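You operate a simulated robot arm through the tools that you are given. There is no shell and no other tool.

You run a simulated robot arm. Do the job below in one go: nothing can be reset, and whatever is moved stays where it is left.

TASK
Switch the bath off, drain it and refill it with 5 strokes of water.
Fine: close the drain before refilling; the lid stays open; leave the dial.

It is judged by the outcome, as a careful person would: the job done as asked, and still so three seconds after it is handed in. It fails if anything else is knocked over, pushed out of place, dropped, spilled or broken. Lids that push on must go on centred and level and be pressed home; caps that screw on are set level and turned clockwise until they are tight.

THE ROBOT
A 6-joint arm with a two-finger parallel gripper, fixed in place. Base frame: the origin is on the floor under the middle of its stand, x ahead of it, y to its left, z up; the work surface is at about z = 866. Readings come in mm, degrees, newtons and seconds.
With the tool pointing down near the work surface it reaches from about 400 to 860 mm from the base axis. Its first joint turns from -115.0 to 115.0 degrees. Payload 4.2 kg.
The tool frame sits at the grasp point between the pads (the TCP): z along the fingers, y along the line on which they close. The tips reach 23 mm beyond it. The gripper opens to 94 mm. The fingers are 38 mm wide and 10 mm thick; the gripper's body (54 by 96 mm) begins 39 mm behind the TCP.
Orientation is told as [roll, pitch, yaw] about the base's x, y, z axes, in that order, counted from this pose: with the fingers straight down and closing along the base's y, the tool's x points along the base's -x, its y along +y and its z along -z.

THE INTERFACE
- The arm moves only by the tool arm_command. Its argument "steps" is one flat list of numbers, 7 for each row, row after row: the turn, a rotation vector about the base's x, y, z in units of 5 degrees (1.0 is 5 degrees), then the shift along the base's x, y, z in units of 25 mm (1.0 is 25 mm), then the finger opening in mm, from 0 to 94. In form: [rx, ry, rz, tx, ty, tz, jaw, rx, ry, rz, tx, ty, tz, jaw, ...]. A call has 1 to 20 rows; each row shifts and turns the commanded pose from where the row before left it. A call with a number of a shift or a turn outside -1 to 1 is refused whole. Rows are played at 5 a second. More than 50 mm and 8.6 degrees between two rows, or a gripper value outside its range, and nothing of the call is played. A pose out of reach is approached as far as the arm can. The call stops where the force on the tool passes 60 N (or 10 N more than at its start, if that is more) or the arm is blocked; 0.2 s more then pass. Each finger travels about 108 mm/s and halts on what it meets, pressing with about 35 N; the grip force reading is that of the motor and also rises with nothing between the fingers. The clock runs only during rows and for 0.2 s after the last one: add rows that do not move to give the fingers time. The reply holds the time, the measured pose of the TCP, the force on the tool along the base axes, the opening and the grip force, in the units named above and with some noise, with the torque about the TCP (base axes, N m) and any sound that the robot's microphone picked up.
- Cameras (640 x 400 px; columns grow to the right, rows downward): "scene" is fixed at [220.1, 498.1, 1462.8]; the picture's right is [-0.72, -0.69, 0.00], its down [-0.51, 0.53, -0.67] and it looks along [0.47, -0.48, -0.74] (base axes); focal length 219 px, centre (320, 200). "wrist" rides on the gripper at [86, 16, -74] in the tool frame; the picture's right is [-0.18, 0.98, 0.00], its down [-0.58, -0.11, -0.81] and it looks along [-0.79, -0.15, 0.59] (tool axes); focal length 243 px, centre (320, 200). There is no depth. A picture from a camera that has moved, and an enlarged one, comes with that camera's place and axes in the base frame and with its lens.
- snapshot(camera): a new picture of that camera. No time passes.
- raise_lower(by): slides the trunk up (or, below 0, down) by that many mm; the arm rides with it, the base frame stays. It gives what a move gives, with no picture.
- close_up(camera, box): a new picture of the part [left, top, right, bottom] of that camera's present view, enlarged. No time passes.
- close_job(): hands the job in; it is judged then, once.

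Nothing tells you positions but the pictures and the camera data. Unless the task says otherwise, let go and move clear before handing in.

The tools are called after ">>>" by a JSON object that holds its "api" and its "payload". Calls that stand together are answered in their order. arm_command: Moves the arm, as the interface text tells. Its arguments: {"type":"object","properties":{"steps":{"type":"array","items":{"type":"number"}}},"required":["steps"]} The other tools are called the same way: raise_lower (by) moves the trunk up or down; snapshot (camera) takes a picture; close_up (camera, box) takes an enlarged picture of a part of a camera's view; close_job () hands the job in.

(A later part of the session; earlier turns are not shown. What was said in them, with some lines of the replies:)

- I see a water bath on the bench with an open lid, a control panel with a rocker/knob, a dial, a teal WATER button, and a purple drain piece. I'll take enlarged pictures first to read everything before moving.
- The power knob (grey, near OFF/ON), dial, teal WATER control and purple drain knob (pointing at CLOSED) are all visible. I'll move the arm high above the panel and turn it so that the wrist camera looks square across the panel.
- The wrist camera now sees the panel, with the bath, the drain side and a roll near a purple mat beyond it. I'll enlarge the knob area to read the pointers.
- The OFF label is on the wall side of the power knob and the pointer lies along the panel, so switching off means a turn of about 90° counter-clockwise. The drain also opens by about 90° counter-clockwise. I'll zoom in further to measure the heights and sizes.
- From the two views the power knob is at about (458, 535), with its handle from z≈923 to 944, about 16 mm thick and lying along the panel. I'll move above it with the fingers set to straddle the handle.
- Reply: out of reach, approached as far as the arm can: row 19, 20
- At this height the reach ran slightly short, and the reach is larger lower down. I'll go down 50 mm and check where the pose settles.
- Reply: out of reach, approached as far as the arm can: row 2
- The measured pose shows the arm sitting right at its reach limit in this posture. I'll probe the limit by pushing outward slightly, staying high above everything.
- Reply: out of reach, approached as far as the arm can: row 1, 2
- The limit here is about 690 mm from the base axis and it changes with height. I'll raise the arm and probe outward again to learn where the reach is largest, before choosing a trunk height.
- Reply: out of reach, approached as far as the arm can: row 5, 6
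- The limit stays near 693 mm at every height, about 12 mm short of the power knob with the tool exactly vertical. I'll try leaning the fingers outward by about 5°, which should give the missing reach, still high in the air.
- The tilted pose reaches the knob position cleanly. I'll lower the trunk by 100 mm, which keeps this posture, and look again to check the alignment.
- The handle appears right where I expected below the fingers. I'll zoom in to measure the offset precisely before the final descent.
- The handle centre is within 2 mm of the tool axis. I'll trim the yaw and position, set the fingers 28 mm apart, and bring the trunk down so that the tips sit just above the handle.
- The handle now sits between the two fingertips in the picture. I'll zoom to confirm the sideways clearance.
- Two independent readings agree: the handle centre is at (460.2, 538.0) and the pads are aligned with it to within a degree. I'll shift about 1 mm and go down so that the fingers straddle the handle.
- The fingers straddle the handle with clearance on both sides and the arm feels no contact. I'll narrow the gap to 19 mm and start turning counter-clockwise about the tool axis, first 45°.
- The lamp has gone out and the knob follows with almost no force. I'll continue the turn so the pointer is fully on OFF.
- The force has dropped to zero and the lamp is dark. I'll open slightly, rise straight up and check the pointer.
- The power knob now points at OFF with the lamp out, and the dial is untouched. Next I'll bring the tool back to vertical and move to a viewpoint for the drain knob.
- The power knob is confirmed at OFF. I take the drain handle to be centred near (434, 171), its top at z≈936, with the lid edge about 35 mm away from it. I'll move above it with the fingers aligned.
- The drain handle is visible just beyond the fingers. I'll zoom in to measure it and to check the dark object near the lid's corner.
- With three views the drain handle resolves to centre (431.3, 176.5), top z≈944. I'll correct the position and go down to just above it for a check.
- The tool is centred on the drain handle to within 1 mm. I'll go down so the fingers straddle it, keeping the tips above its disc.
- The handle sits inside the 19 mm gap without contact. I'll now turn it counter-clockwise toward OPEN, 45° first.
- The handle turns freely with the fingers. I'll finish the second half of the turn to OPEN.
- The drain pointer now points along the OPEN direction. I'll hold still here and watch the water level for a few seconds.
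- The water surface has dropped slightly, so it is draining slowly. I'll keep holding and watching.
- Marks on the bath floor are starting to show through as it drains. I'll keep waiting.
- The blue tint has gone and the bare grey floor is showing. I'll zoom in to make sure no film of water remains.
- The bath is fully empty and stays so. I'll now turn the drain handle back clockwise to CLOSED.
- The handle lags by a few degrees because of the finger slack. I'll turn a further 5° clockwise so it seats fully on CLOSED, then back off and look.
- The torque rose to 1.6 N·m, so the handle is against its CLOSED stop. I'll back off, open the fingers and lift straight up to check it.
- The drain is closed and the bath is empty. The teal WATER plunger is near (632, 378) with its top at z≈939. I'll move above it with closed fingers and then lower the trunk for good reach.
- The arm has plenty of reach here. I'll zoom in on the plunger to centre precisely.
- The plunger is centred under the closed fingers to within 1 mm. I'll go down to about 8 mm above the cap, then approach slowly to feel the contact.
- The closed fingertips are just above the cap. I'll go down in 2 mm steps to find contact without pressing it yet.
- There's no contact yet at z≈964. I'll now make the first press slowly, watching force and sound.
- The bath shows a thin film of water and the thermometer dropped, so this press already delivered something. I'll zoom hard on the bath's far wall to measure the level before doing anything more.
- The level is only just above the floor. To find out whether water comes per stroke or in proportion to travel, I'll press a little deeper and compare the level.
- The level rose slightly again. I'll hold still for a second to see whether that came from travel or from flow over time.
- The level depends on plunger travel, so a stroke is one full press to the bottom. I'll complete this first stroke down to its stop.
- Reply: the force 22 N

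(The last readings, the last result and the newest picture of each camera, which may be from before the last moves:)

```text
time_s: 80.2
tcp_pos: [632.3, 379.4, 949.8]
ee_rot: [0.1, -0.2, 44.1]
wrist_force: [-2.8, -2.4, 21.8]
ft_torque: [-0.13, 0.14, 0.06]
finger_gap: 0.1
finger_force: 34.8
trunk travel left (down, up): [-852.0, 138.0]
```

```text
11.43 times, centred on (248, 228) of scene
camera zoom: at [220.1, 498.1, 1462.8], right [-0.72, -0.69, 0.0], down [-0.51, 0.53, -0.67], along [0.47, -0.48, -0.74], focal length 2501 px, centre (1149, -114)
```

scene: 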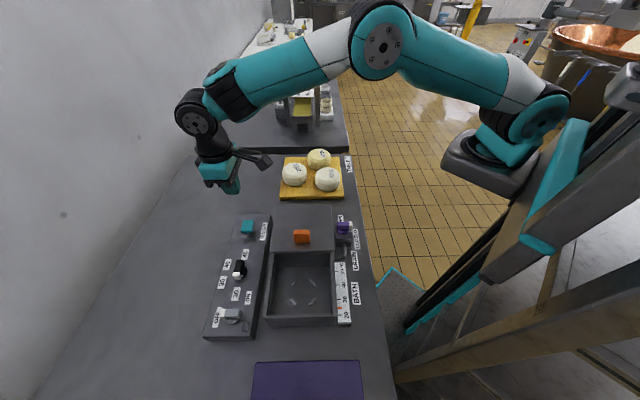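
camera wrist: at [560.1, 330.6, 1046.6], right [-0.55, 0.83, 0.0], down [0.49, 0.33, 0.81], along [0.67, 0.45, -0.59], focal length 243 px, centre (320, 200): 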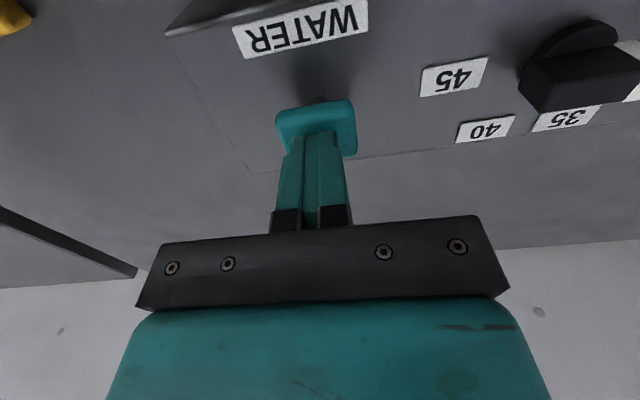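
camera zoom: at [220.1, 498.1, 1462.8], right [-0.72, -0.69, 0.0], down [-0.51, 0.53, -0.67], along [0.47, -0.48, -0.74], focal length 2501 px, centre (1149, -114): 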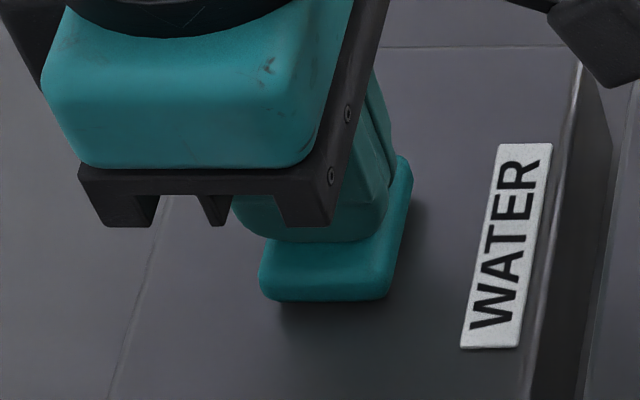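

Force rose to 22 N at z≈950, so the plunger bottomed after about 12 mm of travel. I'll release fully, verify it springs back and record the level after stroke 1.

>>> {"api": "arm_command", "payload": {"steps": [0, 0, 0, 0, 0, 0.2, 0, 0, 0, 0, 0, 0, 0.3, 0, 0, 0, 0, 0, 0, 0.4, 0, 0, 0, 0, 0, 0, 0, 0, 0, 0, 0, 0, 0, 0, 0]}}

>>> {"api": "close_up", "payload": {"camera": "scene", "box": [264, 248, 304, 278]}}

>>> {"api": "close_up", "payload": {"camera": "scene", "box": [225, 210, 270, 245]}}

>>> {"api": "close_up", "payload": {"camera": "scene", "box": [262, 246, 346, 330]}}

```text
time_s: 81.5
tcp_pos: [632.3, 378.8, 969.0]
ee_rot: [0.0, -0.1, 44.1]
wrist_force: [-0.3, 0.2, -0.1]
ft_torque: [-0.02, -0.01, -0.02]
finger_gap: 0.1
finger_force: 34.6
trunk travel left (down, up): [-852.0, 138.0]
```

```text
13.33 times, centred on (284, 263) of scene
camera zoom: at [220.1, 498.1, 1462.8], right [-0.72, -0.69, 0.0], down [-0.51, 0.53, -0.67], along [0.47, -0.48, -0.74], focal length 2918 px, centre (800, -640)
```

zoom: 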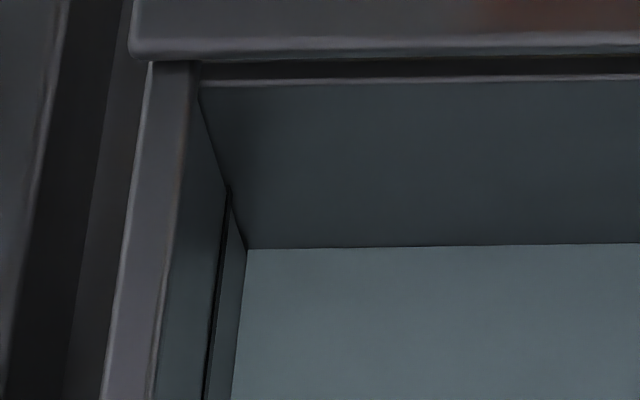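

```text
11.43 times, centred on (248, 228) of scene
camera zoom: at [220.1, 498.1, 1462.8], right [-0.72, -0.69, 0.0], down [-0.51, 0.53, -0.67], along [0.47, -0.48, -0.74], focal length 2501 px, centre (1149, -114)
```

zoom: 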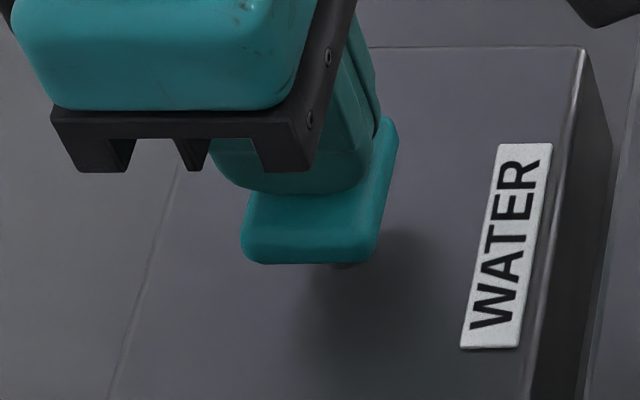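

```text
4.76 times, centred on (304, 288) of scene
camera zoom: at [220.1, 498.1, 1462.8], right [-0.72, -0.69, 0.0], down [-0.51, 0.53, -0.67], along [0.47, -0.48, -0.74], focal length 1042 px, centre (396, -219)
```

zoom: 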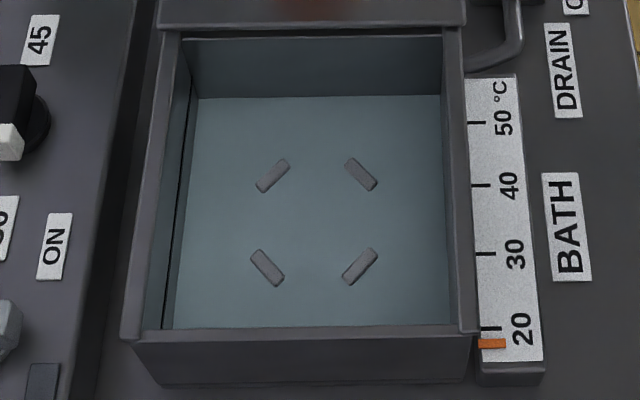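

The plunger is back at the top and the level holds after stroke 1. I'll make stroke 2: a clean full press and a full release, then compare the level rise.

>>> {"api": "arm_command", "payload": {"steps": [0, 0, 0, 0, 0, -0.3, 0, 0, 0, 0, 0, 0, -0.3, 0, 0, 0, 0, 0, 0, -0.3, 0, 0, 0, 0, 0, 0, 0, 0, 0, 0, 0, 0, 0, 0, 0]}}

>>> {"api": "close_up", "payload": {"camera": "scene", "box": [225, 210, 270, 245]}}

>>> {"api": "arm_command", "payload": {"steps": [0, 0, 0, 0, 0, 0.3, 0, 0, 0, 0, 0, 0, 0.3, 0, 0, 0, 0, 0, 0, 0.3, 0, 0, 0, 0, 0, 0, 0, 0, 0, 0, 0, 0, 0, 0, 0, 0, 0, 0, 0, 0, 0, 0]}}

>>> {"api": "close_up", "payload": {"camera": "scene", "box": [264, 248, 304, 278]}}

>>> {"api": "close_up", "payload": {"camera": "scene", "box": [225, 210, 270, 245]}}

```text
time_s: 82.7
tcp_pos: [633.6, 379.3, 950.8]
ee_rot: [0.0, -0.2, 44.0]
wrist_force: [-2.6, -4.8, 23.7]
ft_torque: [-0.25, 0.17, 0.03]
finger_gap: 0.0
finger_force: 34.6
trunk travel left (down, up): [-852.0, 138.0]
```

```text
11.43 times, centred on (248, 228) of scene
camera zoom: at [220.1, 498.1, 1462.8], right [-0.72, -0.69, 0.0], down [-0.51, 0.53, -0.67], along [0.47, -0.48, -0.74], focal length 2501 px, centre (1149, -114)
```

zoom: 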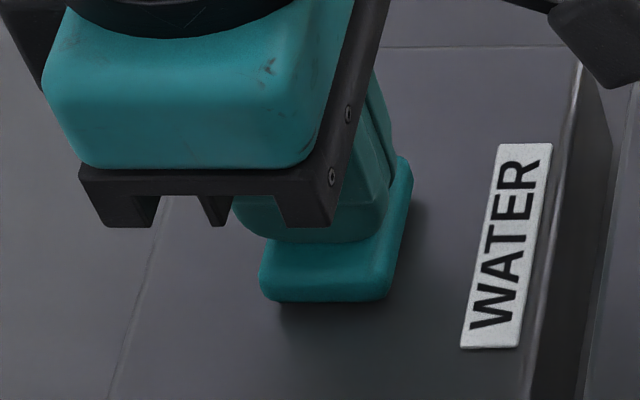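

```text
time_s: 84.0
tcp_pos: [633.1, 379.3, 969.3]
ee_rot: [0.0, -0.1, 44.0]
wrist_force: [0.2, 0.3, -0.1]
ft_torque: [0.0, -0.03, 0.0]
finger_gap: 0.0
finger_force: 34.4
trunk travel left (down, up): [-852.0, 138.0]
```

```text
13.33 times, centred on (284, 263) of scene
camera zoom: at [220.1, 498.1, 1462.8], right [-0.72, -0.69, 0.0], down [-0.51, 0.53, -0.67], along [0.47, -0.48, -0.74], focal length 2918 px, centre (800, -640)
```

zoom: 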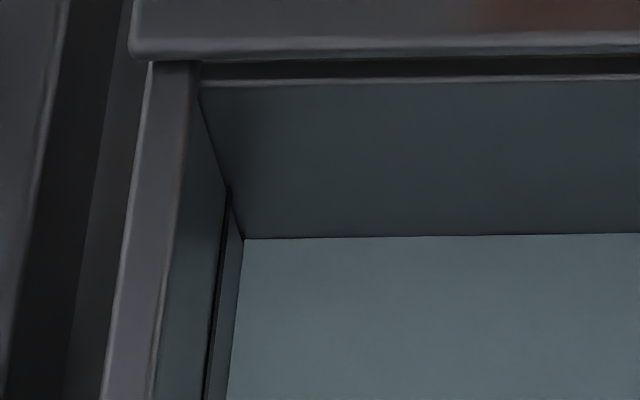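

```text
11.43 times, centred on (248, 228) of scene
camera zoom: at [220.1, 498.1, 1462.8], right [-0.72, -0.69, 0.0], down [-0.51, 0.53, -0.67], along [0.47, -0.48, -0.74], focal length 2501 px, centre (1149, -114)
```

zoom: 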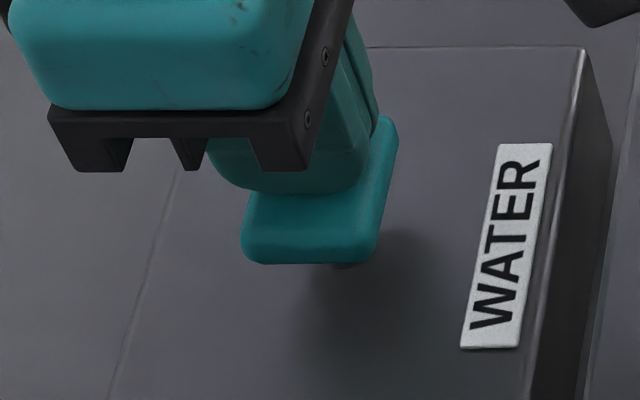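

Stroke 2 raised the level edge by about 10 px in the zoomed view, and the plunger returned to the top. I'll make stroke 3 the same way.

>>> {"api": "arm_command", "payload": {"steps": [0, 0, 0, 0, 0, -0.3, 0, 0, 0, 0, 0, 0, -0.3, 0, 0, 0, 0, 0, 0, -0.3, 0, 0, 0, 0, 0, 0, 0, 0, 0, 0, 0, 0, 0, 0, 0]}}

>>> {"api": "arm_command", "payload": {"steps": [0, 0, 0, 0, 0, 0.3, 0, 0, 0, 0, 0, 0, 0.3, 0, 0, 0, 0, 0, 0, 0.3, 0, 0, 0, 0, 0, 0, 0, 0, 0, 0, 0, 0, 0, 0, 0, 0, 0, 0, 0, 0, 0, 0]}}

>>> {"api": "close_up", "payload": {"camera": "scene", "box": [264, 248, 304, 278]}}

>>> {"api": "close_up", "payload": {"camera": "scene", "box": [225, 210, 270, 245]}}

```text
time_s: 85.2
tcp_pos: [633.0, 378.7, 949.4]
ee_rot: [0.2, -0.2, 44.1]
wrist_force: [1.6, -2.1, 22.6]
ft_torque: [-0.17, 0.15, -0.01]
finger_gap: 0.0
finger_force: 34.9
trunk travel left (down, up): [-852.0, 138.0]
```

```text
time_s: 86.7
tcp_pos: [632.9, 379.9, 970.2]
ee_rot: [0.0, 0.0, 44.0]
wrist_force: [-0.1, -1.0, -0.4]
ft_torque: [-0.01, -0.02, -0.03]
finger_gap: 0.0
finger_force: 35.1
trunk travel left (down, up): [-852.0, 138.0]
```

```text
13.33 times, centred on (284, 263) of scene
camera zoom: at [220.1, 498.1, 1462.8], right [-0.72, -0.69, 0.0], down [-0.51, 0.53, -0.67], along [0.47, -0.48, -0.74], focal length 2918 px, centre (800, -640)
```

zoom: 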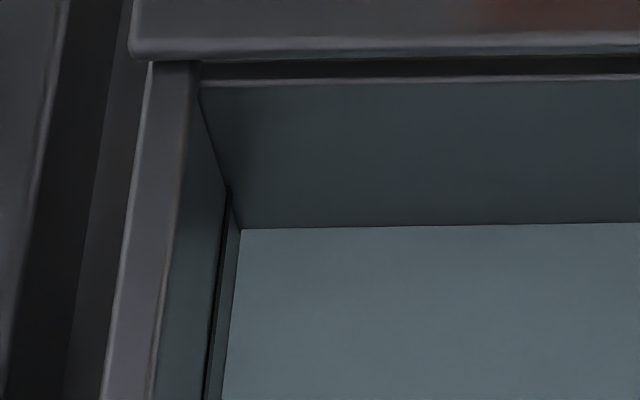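

```text
11.43 times, centred on (248, 228) of scene
camera zoom: at [220.1, 498.1, 1462.8], right [-0.72, -0.69, 0.0], down [-0.51, 0.53, -0.67], along [0.47, -0.48, -0.74], focal length 2501 px, centre (1149, -114)
```

zoom: 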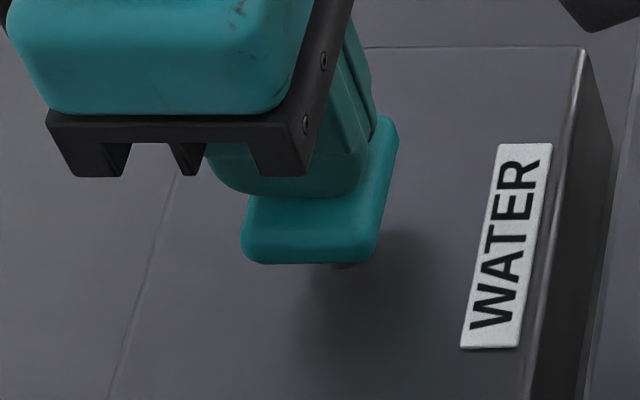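

Stroke 3 added another 10 px, equal to stroke 2. I'll continue with stroke 4.

>>> {"api": "arm_command", "payload": {"steps": [0, 0, 0, 0, 0, -0.3, 0, 0, 0, 0, 0, 0, -0.3, 0, 0, 0, 0, 0, 0, -0.3, 0, 0, 0, 0, 0, 0, 0, 0, 0, 0, 0, 0, 0, 0, 0]}}

>>> {"api": "arm_command", "payload": {"steps": [0, 0, 0, 0, 0, 0.3, 0, 0, 0, 0, 0, 0, 0.3, 0, 0, 0, 0, 0, 0, 0.3, 0, 0, 0, 0, 0, 0, 0, 0, 0, 0, 0, 0, 0, 0, 0, 0, 0, 0, 0, 0, 0, 0]}}

>>> {"api": "close_up", "payload": {"camera": "scene", "box": [264, 248, 304, 278]}}

>>> {"api": "close_up", "payload": {"camera": "scene", "box": [225, 210, 270, 245]}}

```text
time_s: 87.8
tcp_pos: [633.5, 380.4, 949.1]
ee_rot: [0.2, -0.3, 44.1]
wrist_force: [-4.5, 0.0, 27.7]
ft_torque: [-0.14, 0.23, 0.03]
finger_gap: 0.0
finger_force: 35.1
trunk travel left (down, up): [-852.0, 138.0]
```

```text
time_s: 89.2
tcp_pos: [632.4, 379.1, 968.6]
ee_rot: [0.0, 0.0, 44.0]
wrist_force: [0.2, 0.0, 0.6]
ft_torque: [0.01, 0.02, -0.03]
finger_gap: 0.0
finger_force: 34.7
trunk travel left (down, up): [-852.0, 138.0]
```

```text
13.33 times, centred on (284, 263) of scene
camera zoom: at [220.1, 498.1, 1462.8], right [-0.72, -0.69, 0.0], down [-0.51, 0.53, -0.67], along [0.47, -0.48, -0.74], focal length 2918 px, centre (800, -640)
```

zoom: 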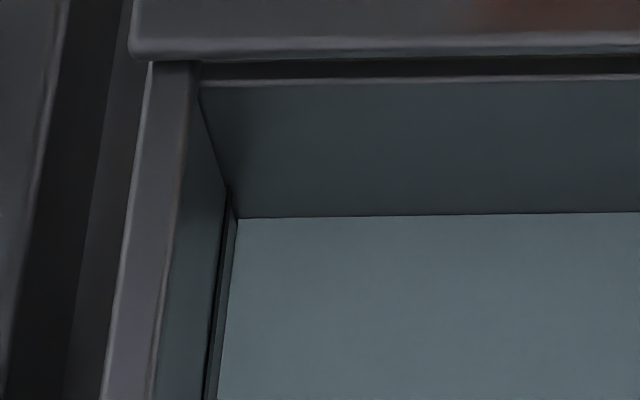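

```text
11.43 times, centred on (248, 228) of scene
camera zoom: at [220.1, 498.1, 1462.8], right [-0.72, -0.69, 0.0], down [-0.51, 0.53, -0.67], along [0.47, -0.48, -0.74], focal length 2501 px, centre (1149, -114)
```

zoom: 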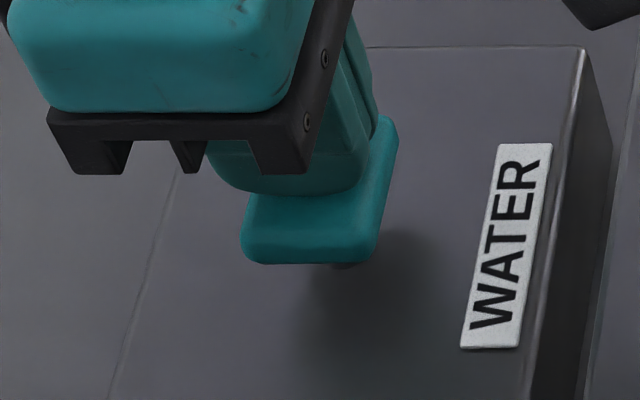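

Stroke 4 added the same again (edge at about 219). Now the fifth and last stroke.

>>> {"api": "arm_command", "payload": {"steps": [0, 0, 0, 0, 0, -0.3, 0, 0, 0, 0, 0, 0, -0.3, 0, 0, 0, 0, 0, 0, -0.3, 0, 0, 0, 0, 0, 0, 0, 0, 0, 0, 0, 0, 0, 0, 0]}}

>>> {"api": "arm_command", "payload": {"steps": [0, 0, 0, 0, 0, 0.3, 0, 0, 0, 0, 0, 0, 0.3, 0, 0, 0, 0, 0, 0, 0.3, 0, 0, 0, 0, 0, 0, 0, 0, 0, 0, 0, 0, 0, 0, 0, 0, 0, 0, 0, 0, 0, 0]}}

>>> {"api": "close_up", "payload": {"camera": "scene", "box": [264, 248, 304, 278]}}

>>> {"api": "close_up", "payload": {"camera": "scene", "box": [262, 246, 346, 330]}}

```text
time_s: 90.5
tcp_pos: [633.5, 379.6, 949.5]
ee_rot: [0.0, -0.3, 44.1]
wrist_force: [-4.7, -1.4, 22.1]
ft_torque: [-0.14, 0.21, 0.03]
finger_gap: 0.0
finger_force: 35.0
trunk travel left (down, up): [-852.0, 138.0]
```

```text
time_s: 91.8
tcp_pos: [633.5, 380.0, 969.3]
ee_rot: [-0.1, -0.1, 44.1]
wrist_force: [0.3, -0.2, 0.1]
ft_torque: [-0.01, -0.03, -0.01]
finger_gap: 0.0
finger_force: 35.0
trunk travel left (down, up): [-852.0, 138.0]
```

```text
13.33 times, centred on (284, 263) of scene
camera zoom: at [220.1, 498.1, 1462.8], right [-0.72, -0.69, 0.0], down [-0.51, 0.53, -0.67], along [0.47, -0.48, -0.74], focal length 2918 px, centre (800, -640)
```

zoom: 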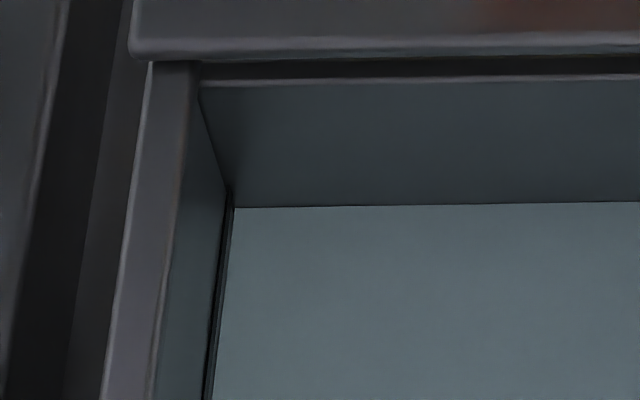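

```text
4.76 times, centred on (304, 288) of scene
camera zoom: at [220.1, 498.1, 1462.8], right [-0.72, -0.69, 0.0], down [-0.51, 0.53, -0.67], along [0.47, -0.48, -0.74], focal length 1042 px, centre (396, -219)
```

zoom: 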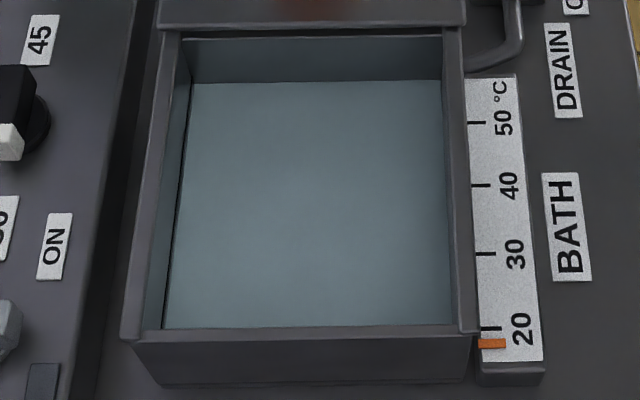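

All five strokes are in, each with an equal rise, and the plunger is released. I'll lift clear and then check that the level is stable and every control is as it should be.

>>> {"api": "arm_command", "payload": {"steps": [0, 0, 0, 0, 0, 1, 0, 0, 0, 0, 0, 0, 1, 0, 0, 0, 0, 0, 0, 1, 0, 0, 0, 0, 0, 0, 1, 0, 0, 0, 0, 0, 0, 1, 0, 0, 0, 0, 0, 0, 1, 0, 0, 0, 0, 0, 0, 1, 20, 0, 0, 0, 0, 0, 0.5, 20, 0, 0, 0, 0, 0, 0, 20, 0, 0, 0, 0, 0, 0, 20, 0, 0, 0, 0, 0, 0, 20, 0, 0, 0, 0, 0, 0, 20, 0, 0, 0, 0, 0, 0, 20, 0, 0, 0, 0, 0, 0, 20, 0, 0, 0, 0, 0, 0, 20, 0, 0, 0, 0, 0, 0, 20]}}

>>> {"api": "snapshot", "payload": {"camera": "scene"}}

>>> {"api": "close_up", "payload": {"camera": "scene", "box": [190, 200, 380, 350]}}

>>> {"api": "close_up", "payload": {"camera": "scene", "box": [264, 248, 304, 278]}}

>>> {"api": "close_up", "payload": {"camera": "scene", "box": [324, 210, 360, 246]}}

```text
time_s: 95.2
tcp_pos: [632.8, 377.1, 1156.8]
ee_rot: [0.0, 0.0, 44.2]
wrist_force: [0.2, -0.3, -0.1]
ft_torque: [-0.01, 0.01, -0.02]
finger_gap: 20.2
finger_force: 0.0
trunk travel left (down, up): [-852.0, 138.0]
```

```text
taken
```

scene: 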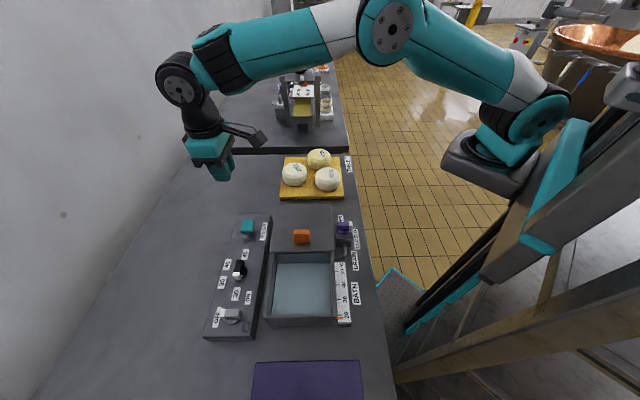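

```text
2.67 times, centred on (285, 275) of scene
camera zoom: at [220.1, 498.1, 1462.8], right [-0.72, -0.69, 0.0], down [-0.51, 0.53, -0.67], along [0.47, -0.48, -0.74], focal length 584 px, centre (413, 0)
```

zoom: 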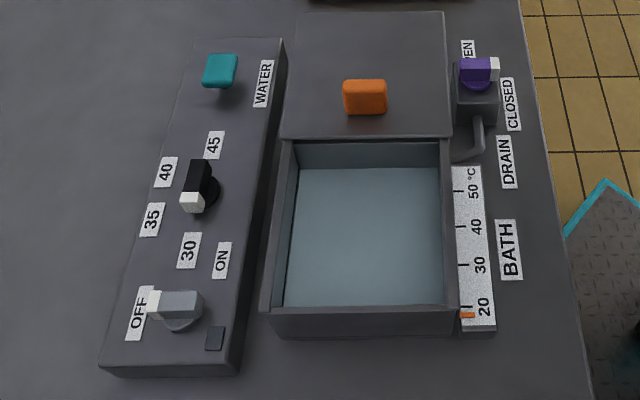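

```text
13.33 times, centred on (284, 263) of scene
camera zoom: at [220.1, 498.1, 1462.8], right [-0.72, -0.69, 0.0], down [-0.51, 0.53, -0.67], along [0.47, -0.48, -0.74], focal length 2918 px, centre (800, -640)
```

zoom: 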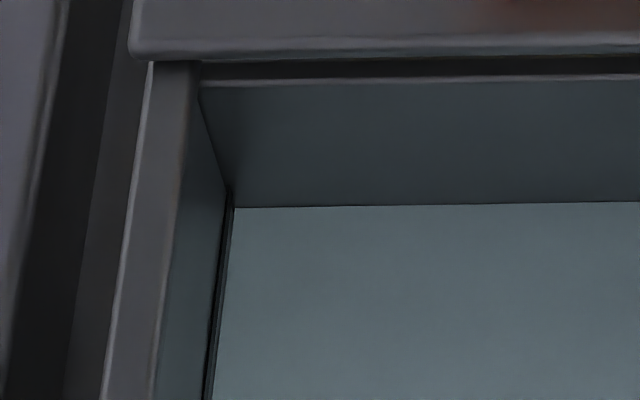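

```text
11.11 times, centred on (342, 228) of scene
camera zoom: at [220.1, 498.1, 1462.8], right [-0.72, -0.69, 0.0], down [-0.51, 0.53, -0.67], along [0.47, -0.48, -0.74], focal length 2431 px, centre (76, -111)
```

zoom: 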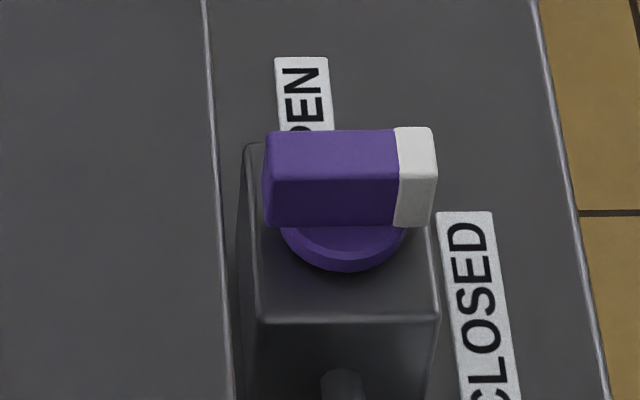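

The power knob points at OFF with the lamp dark. The drain is back exactly at CLOSED, the level is stable after five equal strokes, and the lid and dial are untouched. The arm is clear, so I'm handing the job in.

>>> {"api": "close_job", "payload": {}}

```text
The job is handed in.
```

The bath is off, it was drained until the floor was bare, and it's refilled with 5 strokes of water. I've handed the job in.

- **Power:** the knob points at OFF and the lamp is out.
- **Drain:** I opened it, waited until the bath was empty, then turned it back to its CLOSED stop before refilling. The level held steady after the last stroke.
- **Refill:** I made five full presses of the WATER plunger, each to its stop and fully released. Strokes 2 to 5 each raised the level by about the same amount. I pressed the first one slowly and in steps, and I have no exact reading of its rise.
- **Left alone:** the lid is still open, the dial is where it was, and nothing else was touched. The arm is clear of the bench.
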